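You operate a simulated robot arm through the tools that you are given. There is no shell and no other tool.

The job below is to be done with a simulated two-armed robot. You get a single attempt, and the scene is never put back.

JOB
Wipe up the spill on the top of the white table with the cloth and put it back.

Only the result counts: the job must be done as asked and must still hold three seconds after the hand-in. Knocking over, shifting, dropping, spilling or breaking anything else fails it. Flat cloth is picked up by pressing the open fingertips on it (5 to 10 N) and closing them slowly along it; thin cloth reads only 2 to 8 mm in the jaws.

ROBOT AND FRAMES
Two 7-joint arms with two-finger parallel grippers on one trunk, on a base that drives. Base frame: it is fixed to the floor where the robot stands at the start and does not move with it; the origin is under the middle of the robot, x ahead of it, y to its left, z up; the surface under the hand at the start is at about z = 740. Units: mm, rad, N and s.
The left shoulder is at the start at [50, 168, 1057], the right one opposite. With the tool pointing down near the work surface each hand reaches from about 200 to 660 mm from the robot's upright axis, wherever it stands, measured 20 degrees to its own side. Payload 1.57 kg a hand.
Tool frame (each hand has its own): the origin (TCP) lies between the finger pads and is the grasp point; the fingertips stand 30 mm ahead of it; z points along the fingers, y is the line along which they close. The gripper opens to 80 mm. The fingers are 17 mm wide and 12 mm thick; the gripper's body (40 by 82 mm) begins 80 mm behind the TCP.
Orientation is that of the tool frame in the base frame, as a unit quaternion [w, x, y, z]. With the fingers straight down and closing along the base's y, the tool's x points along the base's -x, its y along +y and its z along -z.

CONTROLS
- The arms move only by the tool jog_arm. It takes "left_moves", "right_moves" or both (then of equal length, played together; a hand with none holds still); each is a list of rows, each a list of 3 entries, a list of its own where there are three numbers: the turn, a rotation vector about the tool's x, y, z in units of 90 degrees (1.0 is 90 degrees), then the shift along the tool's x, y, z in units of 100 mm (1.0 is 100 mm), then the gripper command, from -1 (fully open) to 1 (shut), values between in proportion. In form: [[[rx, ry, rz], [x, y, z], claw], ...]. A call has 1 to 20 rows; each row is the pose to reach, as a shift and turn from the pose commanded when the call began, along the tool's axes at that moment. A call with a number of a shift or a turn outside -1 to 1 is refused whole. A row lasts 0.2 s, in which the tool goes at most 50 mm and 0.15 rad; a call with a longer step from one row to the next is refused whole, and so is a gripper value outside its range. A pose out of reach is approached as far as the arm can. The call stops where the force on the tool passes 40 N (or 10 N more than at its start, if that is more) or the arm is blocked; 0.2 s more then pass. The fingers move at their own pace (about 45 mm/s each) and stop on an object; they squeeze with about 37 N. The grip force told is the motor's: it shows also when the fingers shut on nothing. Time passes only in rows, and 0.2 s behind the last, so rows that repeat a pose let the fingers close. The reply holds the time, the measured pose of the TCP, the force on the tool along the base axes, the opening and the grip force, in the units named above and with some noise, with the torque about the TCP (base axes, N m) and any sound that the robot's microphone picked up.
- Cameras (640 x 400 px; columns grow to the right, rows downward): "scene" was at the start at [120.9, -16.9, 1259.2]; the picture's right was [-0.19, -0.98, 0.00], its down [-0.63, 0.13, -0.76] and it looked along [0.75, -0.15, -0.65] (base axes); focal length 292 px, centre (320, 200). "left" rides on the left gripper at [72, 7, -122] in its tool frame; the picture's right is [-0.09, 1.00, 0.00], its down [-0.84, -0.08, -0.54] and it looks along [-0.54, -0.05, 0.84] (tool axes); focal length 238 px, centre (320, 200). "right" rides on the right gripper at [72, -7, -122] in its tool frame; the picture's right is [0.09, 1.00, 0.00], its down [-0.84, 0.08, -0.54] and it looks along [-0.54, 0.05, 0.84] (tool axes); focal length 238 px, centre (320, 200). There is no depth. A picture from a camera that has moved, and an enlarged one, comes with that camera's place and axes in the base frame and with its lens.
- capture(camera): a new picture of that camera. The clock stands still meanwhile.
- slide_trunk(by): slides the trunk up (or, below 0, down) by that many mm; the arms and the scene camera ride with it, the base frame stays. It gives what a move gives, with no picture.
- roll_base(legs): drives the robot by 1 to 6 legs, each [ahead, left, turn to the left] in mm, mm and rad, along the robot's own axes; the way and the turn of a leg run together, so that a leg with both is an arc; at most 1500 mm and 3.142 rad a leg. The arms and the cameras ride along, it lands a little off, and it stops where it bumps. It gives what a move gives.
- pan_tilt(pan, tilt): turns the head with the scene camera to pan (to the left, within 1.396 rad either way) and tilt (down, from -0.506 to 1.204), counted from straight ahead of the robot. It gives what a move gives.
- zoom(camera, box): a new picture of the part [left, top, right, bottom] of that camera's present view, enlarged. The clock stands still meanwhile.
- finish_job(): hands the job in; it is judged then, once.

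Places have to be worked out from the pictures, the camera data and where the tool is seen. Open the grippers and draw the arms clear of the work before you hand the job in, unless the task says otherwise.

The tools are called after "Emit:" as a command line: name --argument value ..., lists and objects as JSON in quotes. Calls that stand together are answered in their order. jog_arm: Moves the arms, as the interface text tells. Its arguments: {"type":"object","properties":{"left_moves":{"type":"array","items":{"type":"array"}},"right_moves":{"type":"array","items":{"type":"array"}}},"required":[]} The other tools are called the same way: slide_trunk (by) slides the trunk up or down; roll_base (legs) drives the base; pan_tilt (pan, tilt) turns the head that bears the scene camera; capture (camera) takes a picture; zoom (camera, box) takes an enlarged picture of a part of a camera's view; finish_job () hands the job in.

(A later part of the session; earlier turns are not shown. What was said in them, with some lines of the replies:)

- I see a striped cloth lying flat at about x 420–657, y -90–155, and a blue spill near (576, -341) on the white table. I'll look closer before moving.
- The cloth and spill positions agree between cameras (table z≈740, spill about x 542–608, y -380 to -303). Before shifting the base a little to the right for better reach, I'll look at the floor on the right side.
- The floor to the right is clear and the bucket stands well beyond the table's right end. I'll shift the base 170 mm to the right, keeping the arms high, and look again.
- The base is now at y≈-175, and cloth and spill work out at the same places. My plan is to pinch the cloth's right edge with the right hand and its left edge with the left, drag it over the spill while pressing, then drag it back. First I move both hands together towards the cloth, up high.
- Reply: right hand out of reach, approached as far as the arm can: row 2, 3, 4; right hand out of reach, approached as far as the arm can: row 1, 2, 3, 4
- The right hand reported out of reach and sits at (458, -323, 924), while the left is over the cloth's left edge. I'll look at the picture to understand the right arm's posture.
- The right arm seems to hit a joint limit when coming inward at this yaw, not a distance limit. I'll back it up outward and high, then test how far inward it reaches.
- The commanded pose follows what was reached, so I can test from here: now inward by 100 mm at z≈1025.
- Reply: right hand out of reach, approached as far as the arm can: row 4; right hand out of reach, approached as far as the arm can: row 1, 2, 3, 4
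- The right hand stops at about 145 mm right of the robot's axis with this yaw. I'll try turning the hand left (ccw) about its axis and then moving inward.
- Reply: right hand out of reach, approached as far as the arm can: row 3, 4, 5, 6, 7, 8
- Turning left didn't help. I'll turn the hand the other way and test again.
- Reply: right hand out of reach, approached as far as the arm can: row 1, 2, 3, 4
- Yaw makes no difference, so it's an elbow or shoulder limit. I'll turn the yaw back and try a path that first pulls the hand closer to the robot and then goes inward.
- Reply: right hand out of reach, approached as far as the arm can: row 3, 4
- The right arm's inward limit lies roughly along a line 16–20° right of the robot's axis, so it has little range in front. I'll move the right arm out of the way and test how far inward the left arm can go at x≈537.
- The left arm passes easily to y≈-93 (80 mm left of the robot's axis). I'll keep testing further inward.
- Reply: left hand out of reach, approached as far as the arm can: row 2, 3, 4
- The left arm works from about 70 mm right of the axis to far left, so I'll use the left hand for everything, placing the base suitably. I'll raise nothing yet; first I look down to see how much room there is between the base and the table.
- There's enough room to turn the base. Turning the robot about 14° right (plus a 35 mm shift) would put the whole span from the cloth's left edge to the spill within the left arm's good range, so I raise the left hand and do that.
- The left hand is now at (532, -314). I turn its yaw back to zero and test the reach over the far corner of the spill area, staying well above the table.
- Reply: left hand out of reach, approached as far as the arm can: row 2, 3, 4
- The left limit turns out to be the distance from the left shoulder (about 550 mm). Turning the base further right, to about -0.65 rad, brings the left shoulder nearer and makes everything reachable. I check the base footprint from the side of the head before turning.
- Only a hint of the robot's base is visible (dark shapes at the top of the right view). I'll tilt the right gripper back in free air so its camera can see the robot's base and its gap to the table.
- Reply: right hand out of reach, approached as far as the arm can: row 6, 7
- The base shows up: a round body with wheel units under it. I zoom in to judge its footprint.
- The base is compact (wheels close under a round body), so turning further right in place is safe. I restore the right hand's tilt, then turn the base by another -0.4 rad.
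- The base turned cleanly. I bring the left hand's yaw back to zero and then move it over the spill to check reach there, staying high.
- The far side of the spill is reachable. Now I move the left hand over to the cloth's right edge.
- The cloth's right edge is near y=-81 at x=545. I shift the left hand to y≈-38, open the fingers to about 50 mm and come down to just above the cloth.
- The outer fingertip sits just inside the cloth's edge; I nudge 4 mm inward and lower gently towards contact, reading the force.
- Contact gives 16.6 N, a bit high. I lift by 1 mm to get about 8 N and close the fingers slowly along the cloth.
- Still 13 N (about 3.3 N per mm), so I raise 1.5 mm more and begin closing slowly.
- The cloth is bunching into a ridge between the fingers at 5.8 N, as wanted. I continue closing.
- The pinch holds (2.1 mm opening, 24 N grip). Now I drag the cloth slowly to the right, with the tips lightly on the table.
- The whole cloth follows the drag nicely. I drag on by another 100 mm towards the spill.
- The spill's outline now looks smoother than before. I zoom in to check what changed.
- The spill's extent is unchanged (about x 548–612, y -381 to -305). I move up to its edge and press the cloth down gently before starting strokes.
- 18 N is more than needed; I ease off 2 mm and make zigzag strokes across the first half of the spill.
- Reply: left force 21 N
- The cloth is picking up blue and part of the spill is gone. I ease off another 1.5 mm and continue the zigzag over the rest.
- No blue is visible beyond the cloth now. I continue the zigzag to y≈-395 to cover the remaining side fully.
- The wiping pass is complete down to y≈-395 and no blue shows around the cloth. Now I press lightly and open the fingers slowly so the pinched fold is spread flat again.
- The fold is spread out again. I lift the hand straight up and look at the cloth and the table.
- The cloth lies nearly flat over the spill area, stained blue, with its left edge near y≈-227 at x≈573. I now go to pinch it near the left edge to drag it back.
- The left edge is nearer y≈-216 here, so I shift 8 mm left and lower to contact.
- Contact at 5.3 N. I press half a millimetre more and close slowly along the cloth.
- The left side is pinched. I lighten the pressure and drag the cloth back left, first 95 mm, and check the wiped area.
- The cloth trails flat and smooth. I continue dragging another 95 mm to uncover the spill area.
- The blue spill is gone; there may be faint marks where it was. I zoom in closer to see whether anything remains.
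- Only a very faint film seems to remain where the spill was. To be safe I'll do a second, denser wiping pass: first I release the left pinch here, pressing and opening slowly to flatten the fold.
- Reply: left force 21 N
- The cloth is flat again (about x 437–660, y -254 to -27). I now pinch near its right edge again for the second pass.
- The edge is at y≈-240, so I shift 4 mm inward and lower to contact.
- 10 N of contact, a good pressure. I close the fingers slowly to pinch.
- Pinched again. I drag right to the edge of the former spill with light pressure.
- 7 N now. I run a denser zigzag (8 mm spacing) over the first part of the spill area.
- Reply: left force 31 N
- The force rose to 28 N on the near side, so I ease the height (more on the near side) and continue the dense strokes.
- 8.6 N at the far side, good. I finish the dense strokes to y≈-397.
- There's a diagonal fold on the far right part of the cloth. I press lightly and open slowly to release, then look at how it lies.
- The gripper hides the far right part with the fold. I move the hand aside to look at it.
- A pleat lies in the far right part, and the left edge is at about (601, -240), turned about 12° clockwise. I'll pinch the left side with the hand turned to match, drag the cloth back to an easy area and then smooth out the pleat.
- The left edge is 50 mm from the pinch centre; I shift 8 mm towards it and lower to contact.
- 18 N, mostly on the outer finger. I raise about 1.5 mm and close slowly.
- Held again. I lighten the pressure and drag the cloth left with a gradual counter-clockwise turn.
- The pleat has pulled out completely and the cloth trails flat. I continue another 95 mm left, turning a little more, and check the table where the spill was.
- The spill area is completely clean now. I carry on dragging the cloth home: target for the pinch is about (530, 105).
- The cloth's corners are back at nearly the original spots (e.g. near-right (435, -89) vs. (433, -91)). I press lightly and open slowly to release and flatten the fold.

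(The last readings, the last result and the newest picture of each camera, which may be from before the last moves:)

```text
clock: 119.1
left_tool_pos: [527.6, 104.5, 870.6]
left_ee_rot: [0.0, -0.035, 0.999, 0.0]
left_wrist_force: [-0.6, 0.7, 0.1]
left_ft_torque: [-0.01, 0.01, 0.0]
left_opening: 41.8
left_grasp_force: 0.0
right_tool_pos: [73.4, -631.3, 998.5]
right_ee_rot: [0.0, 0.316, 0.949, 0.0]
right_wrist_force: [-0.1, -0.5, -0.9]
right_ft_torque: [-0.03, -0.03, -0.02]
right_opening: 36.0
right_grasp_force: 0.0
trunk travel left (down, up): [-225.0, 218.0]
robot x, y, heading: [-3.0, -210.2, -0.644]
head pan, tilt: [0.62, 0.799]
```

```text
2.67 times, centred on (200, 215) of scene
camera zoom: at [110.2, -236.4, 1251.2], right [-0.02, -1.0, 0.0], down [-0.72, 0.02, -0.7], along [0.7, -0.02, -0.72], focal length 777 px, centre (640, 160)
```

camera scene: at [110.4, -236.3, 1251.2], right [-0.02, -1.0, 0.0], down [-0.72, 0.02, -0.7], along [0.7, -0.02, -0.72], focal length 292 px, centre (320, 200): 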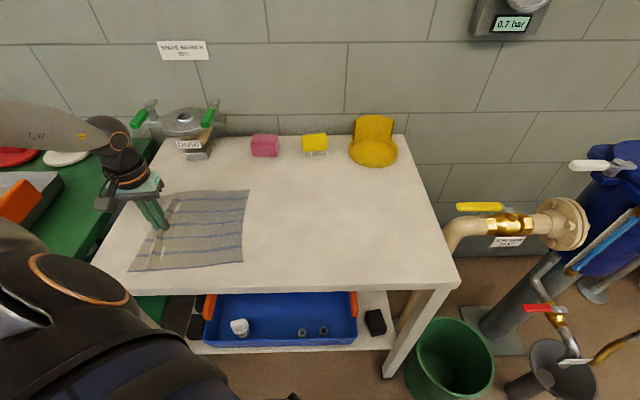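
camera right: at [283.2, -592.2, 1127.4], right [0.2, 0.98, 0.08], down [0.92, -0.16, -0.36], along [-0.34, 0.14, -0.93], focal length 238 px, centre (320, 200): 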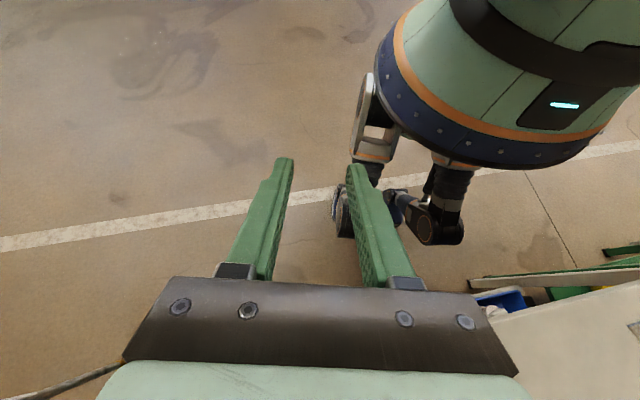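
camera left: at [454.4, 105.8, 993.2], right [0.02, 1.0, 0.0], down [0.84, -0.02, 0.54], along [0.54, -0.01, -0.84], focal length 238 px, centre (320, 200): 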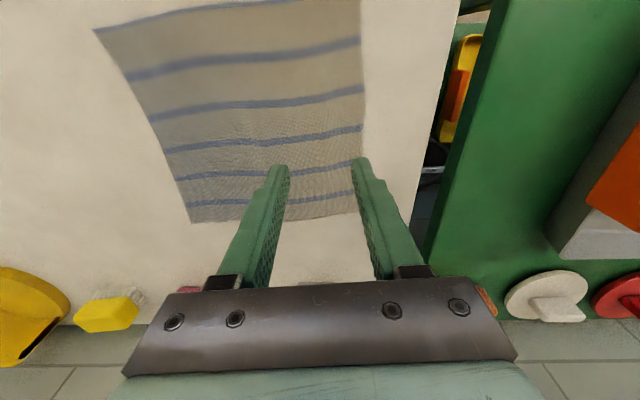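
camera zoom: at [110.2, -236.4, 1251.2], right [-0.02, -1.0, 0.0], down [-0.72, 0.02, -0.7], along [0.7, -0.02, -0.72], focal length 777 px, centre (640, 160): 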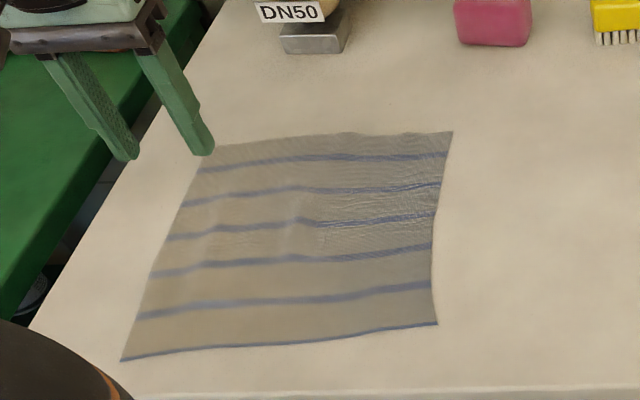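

The cloth lies flat again, its centre within about 10 mm of the original, and the table is clean. I open the grippers and draw the left arm up and back away from the work.

Emit:
jog_arm --left_moves '[[[0, 0, 0], [0, 0, -0.25], -0.5], [[0, 0, 0], [0, 0, -0.5], -1], [[0, 0, 0], [0.1, 0, -0.75], -1], [[0, 0, 0], [0.3, 0, -1.0], -1], [[0, 0, 0], [0.6, -0.1, -1.0], -1], [[0, 0, 0], [1.0, -0.2, -1.0], -1]]' --right_moves '[[[0, 0, 0], [0, 0, 0], -0.5], [[0, 0, 0], [0, 0, 0], -1], [[0, 0, 0], [0, 0, 0], -1], [[0, 0, 0], [0, 0, 0], -1], [[0, 0, 0], [0, 0, 0], -1], [[0, 0, 0], [0, 0, 0], -1]]'

Emit:
jog_arm --left_moves '[[[0, 0, 0], [0.25, -0.2, -0.15], -1], [[0, 0, 0], [0.5, -0.4, -0.3], -1], [[0, 0, 0], [0.75, -0.6, -0.45], -1], [[0, 0, 0], [0.95, -0.8, -0.6], -1], [[0, 0, 0], [0.95, -0.8, -0.6], -1]]'

Emit:
capture --camera "scene"

Emit:
capture --camera "left"

```text
clock: 120.5
left_tool_pos: [429.8, 75.2, 970.5]
left_ee_rot: [0.0, -0.035, 0.999, 0.0]
left_wrist_force: [0.8, 0.7, -0.5]
left_ft_torque: [0.0, 0.0, -0.01]
left_opening: 80.0
left_grasp_force: 0.1
right_tool_pos: [73.1, -632.0, 998.8]
right_ee_rot: [0.0, 0.318, 0.948, -0.001]
right_wrist_force: [-0.2, -0.1, 0.6]
right_ft_torque: [-0.01, -0.01, -0.02]
right_opening: 80.1
right_grasp_force: 0.2
trunk travel left (down, up): [-225.0, 218.0]
robot x, y, heading: [-2.0, -209.4, -0.643]
head pan, tilt: [0.62, 0.799]
```

```text
clock: 121.7
left_tool_pos: [338.4, -11.6, 1030.6]
left_ee_rot: [0.0, -0.038, 0.999, -0.001]
left_wrist_force: [0.4, 0.5, -0.3]
left_ft_torque: [0.0, 0.03, 0.01]
left_opening: 80.1
left_grasp_force: 0.0
right_tool_pos: [73.6, -630.3, 997.5]
right_ee_rot: [0.001, 0.317, 0.949, 0.0]
right_wrist_force: [-1.0, 0.1, 0.7]
right_ft_torque: [0.01, 0.01, 0.0]
right_opening: 79.9
right_grasp_force: 0.1
trunk travel left (down, up): [-225.0, 218.0]
robot x, y, heading: [-1.2, -209.0, -0.644]
head pan, tilt: [0.62, 0.799]
```

```text
taken
camera scene: at [110.4, -236.3, 1251.2], right [-0.02, -1.0, 0.0], down [-0.72, 0.02, -0.7], along [0.7, -0.02, -0.72], focal length 292 px, centre (320, 200)
```

scene: 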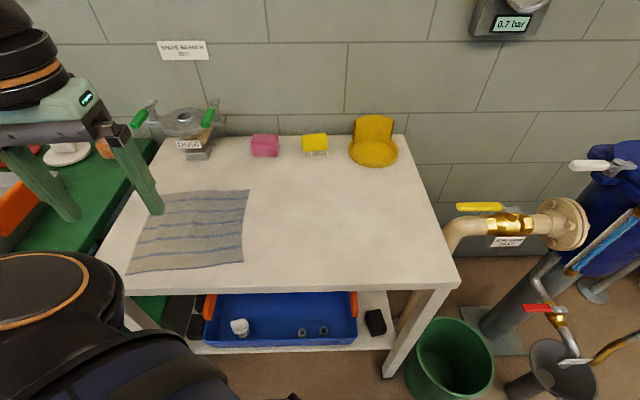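

```text
taken
camera left: at [266.4, -8.8, 1152.5], right [0.02, 1.0, 0.0], down [0.84, -0.02, 0.54], along [0.54, -0.01, -0.84], focal length 238 px, centre (320, 200)
```

left: 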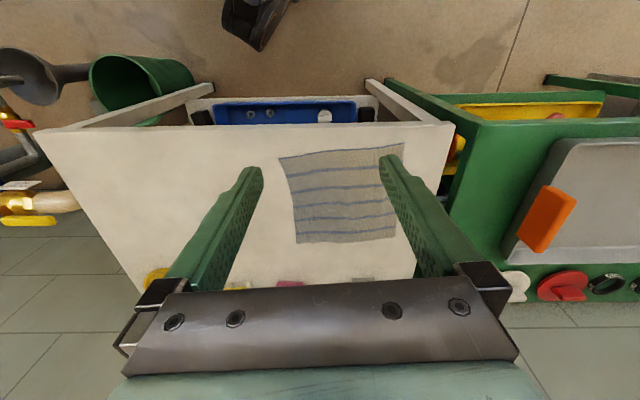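

The cloth is back flat in place and both arms are clear with open grippers. One last close look at the table top for any remains before handing in.

Emit:
zoom --camera "scene" --box '[240, 150, 440, 280]'

Emit:
zoom --camera "scene" --box '[330, 170, 410, 230]'

```text
3.08 times, centred on (340, 215) of scene
camera zoom: at [110.4, -236.3, 1251.2], right [-0.02, -1.0, 0.0], down [-0.72, 0.02, -0.7], along [0.7, -0.02, -0.72], focal length 897 px, centre (258, 154)
```

zoom: 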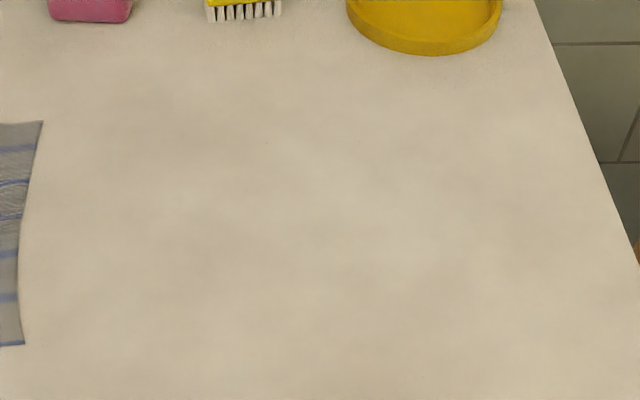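

```text
6.67 times, centred on (370, 200) of scene
camera zoom: at [110.4, -236.3, 1251.2], right [-0.02, -1.0, 0.0], down [-0.72, 0.02, -0.7], along [0.7, -0.02, -0.72], focal length 1943 px, centre (-13, 200)
```

zoom: 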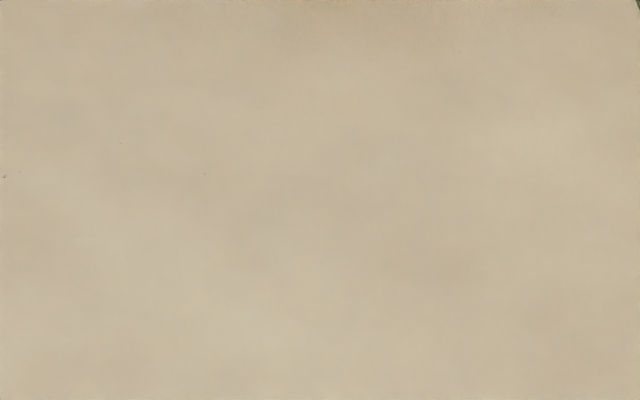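

The table top is clean, the cloth lies flat in its original place, nothing else has moved, and both grippers are open and clear. I hand the job in.

Emit:
finish_job

```text
The job is handed in.
```

The spill is wiped up and the cloth is back where it was, lying flat with its centre within about 10 mm of the original spot. The cloth is now stained blue from the spill.

The first pass left a very faint film where the spill had been, so I wiped the area a second time. Close-up pictures after that showed nothing left on the table top.

Nothing else on the table appears to have moved in the final pictures. The robot's base ended up about 210 mm to the right of its start and turned about 37° to the right. Both grippers are open and the arms are clear of the table top.
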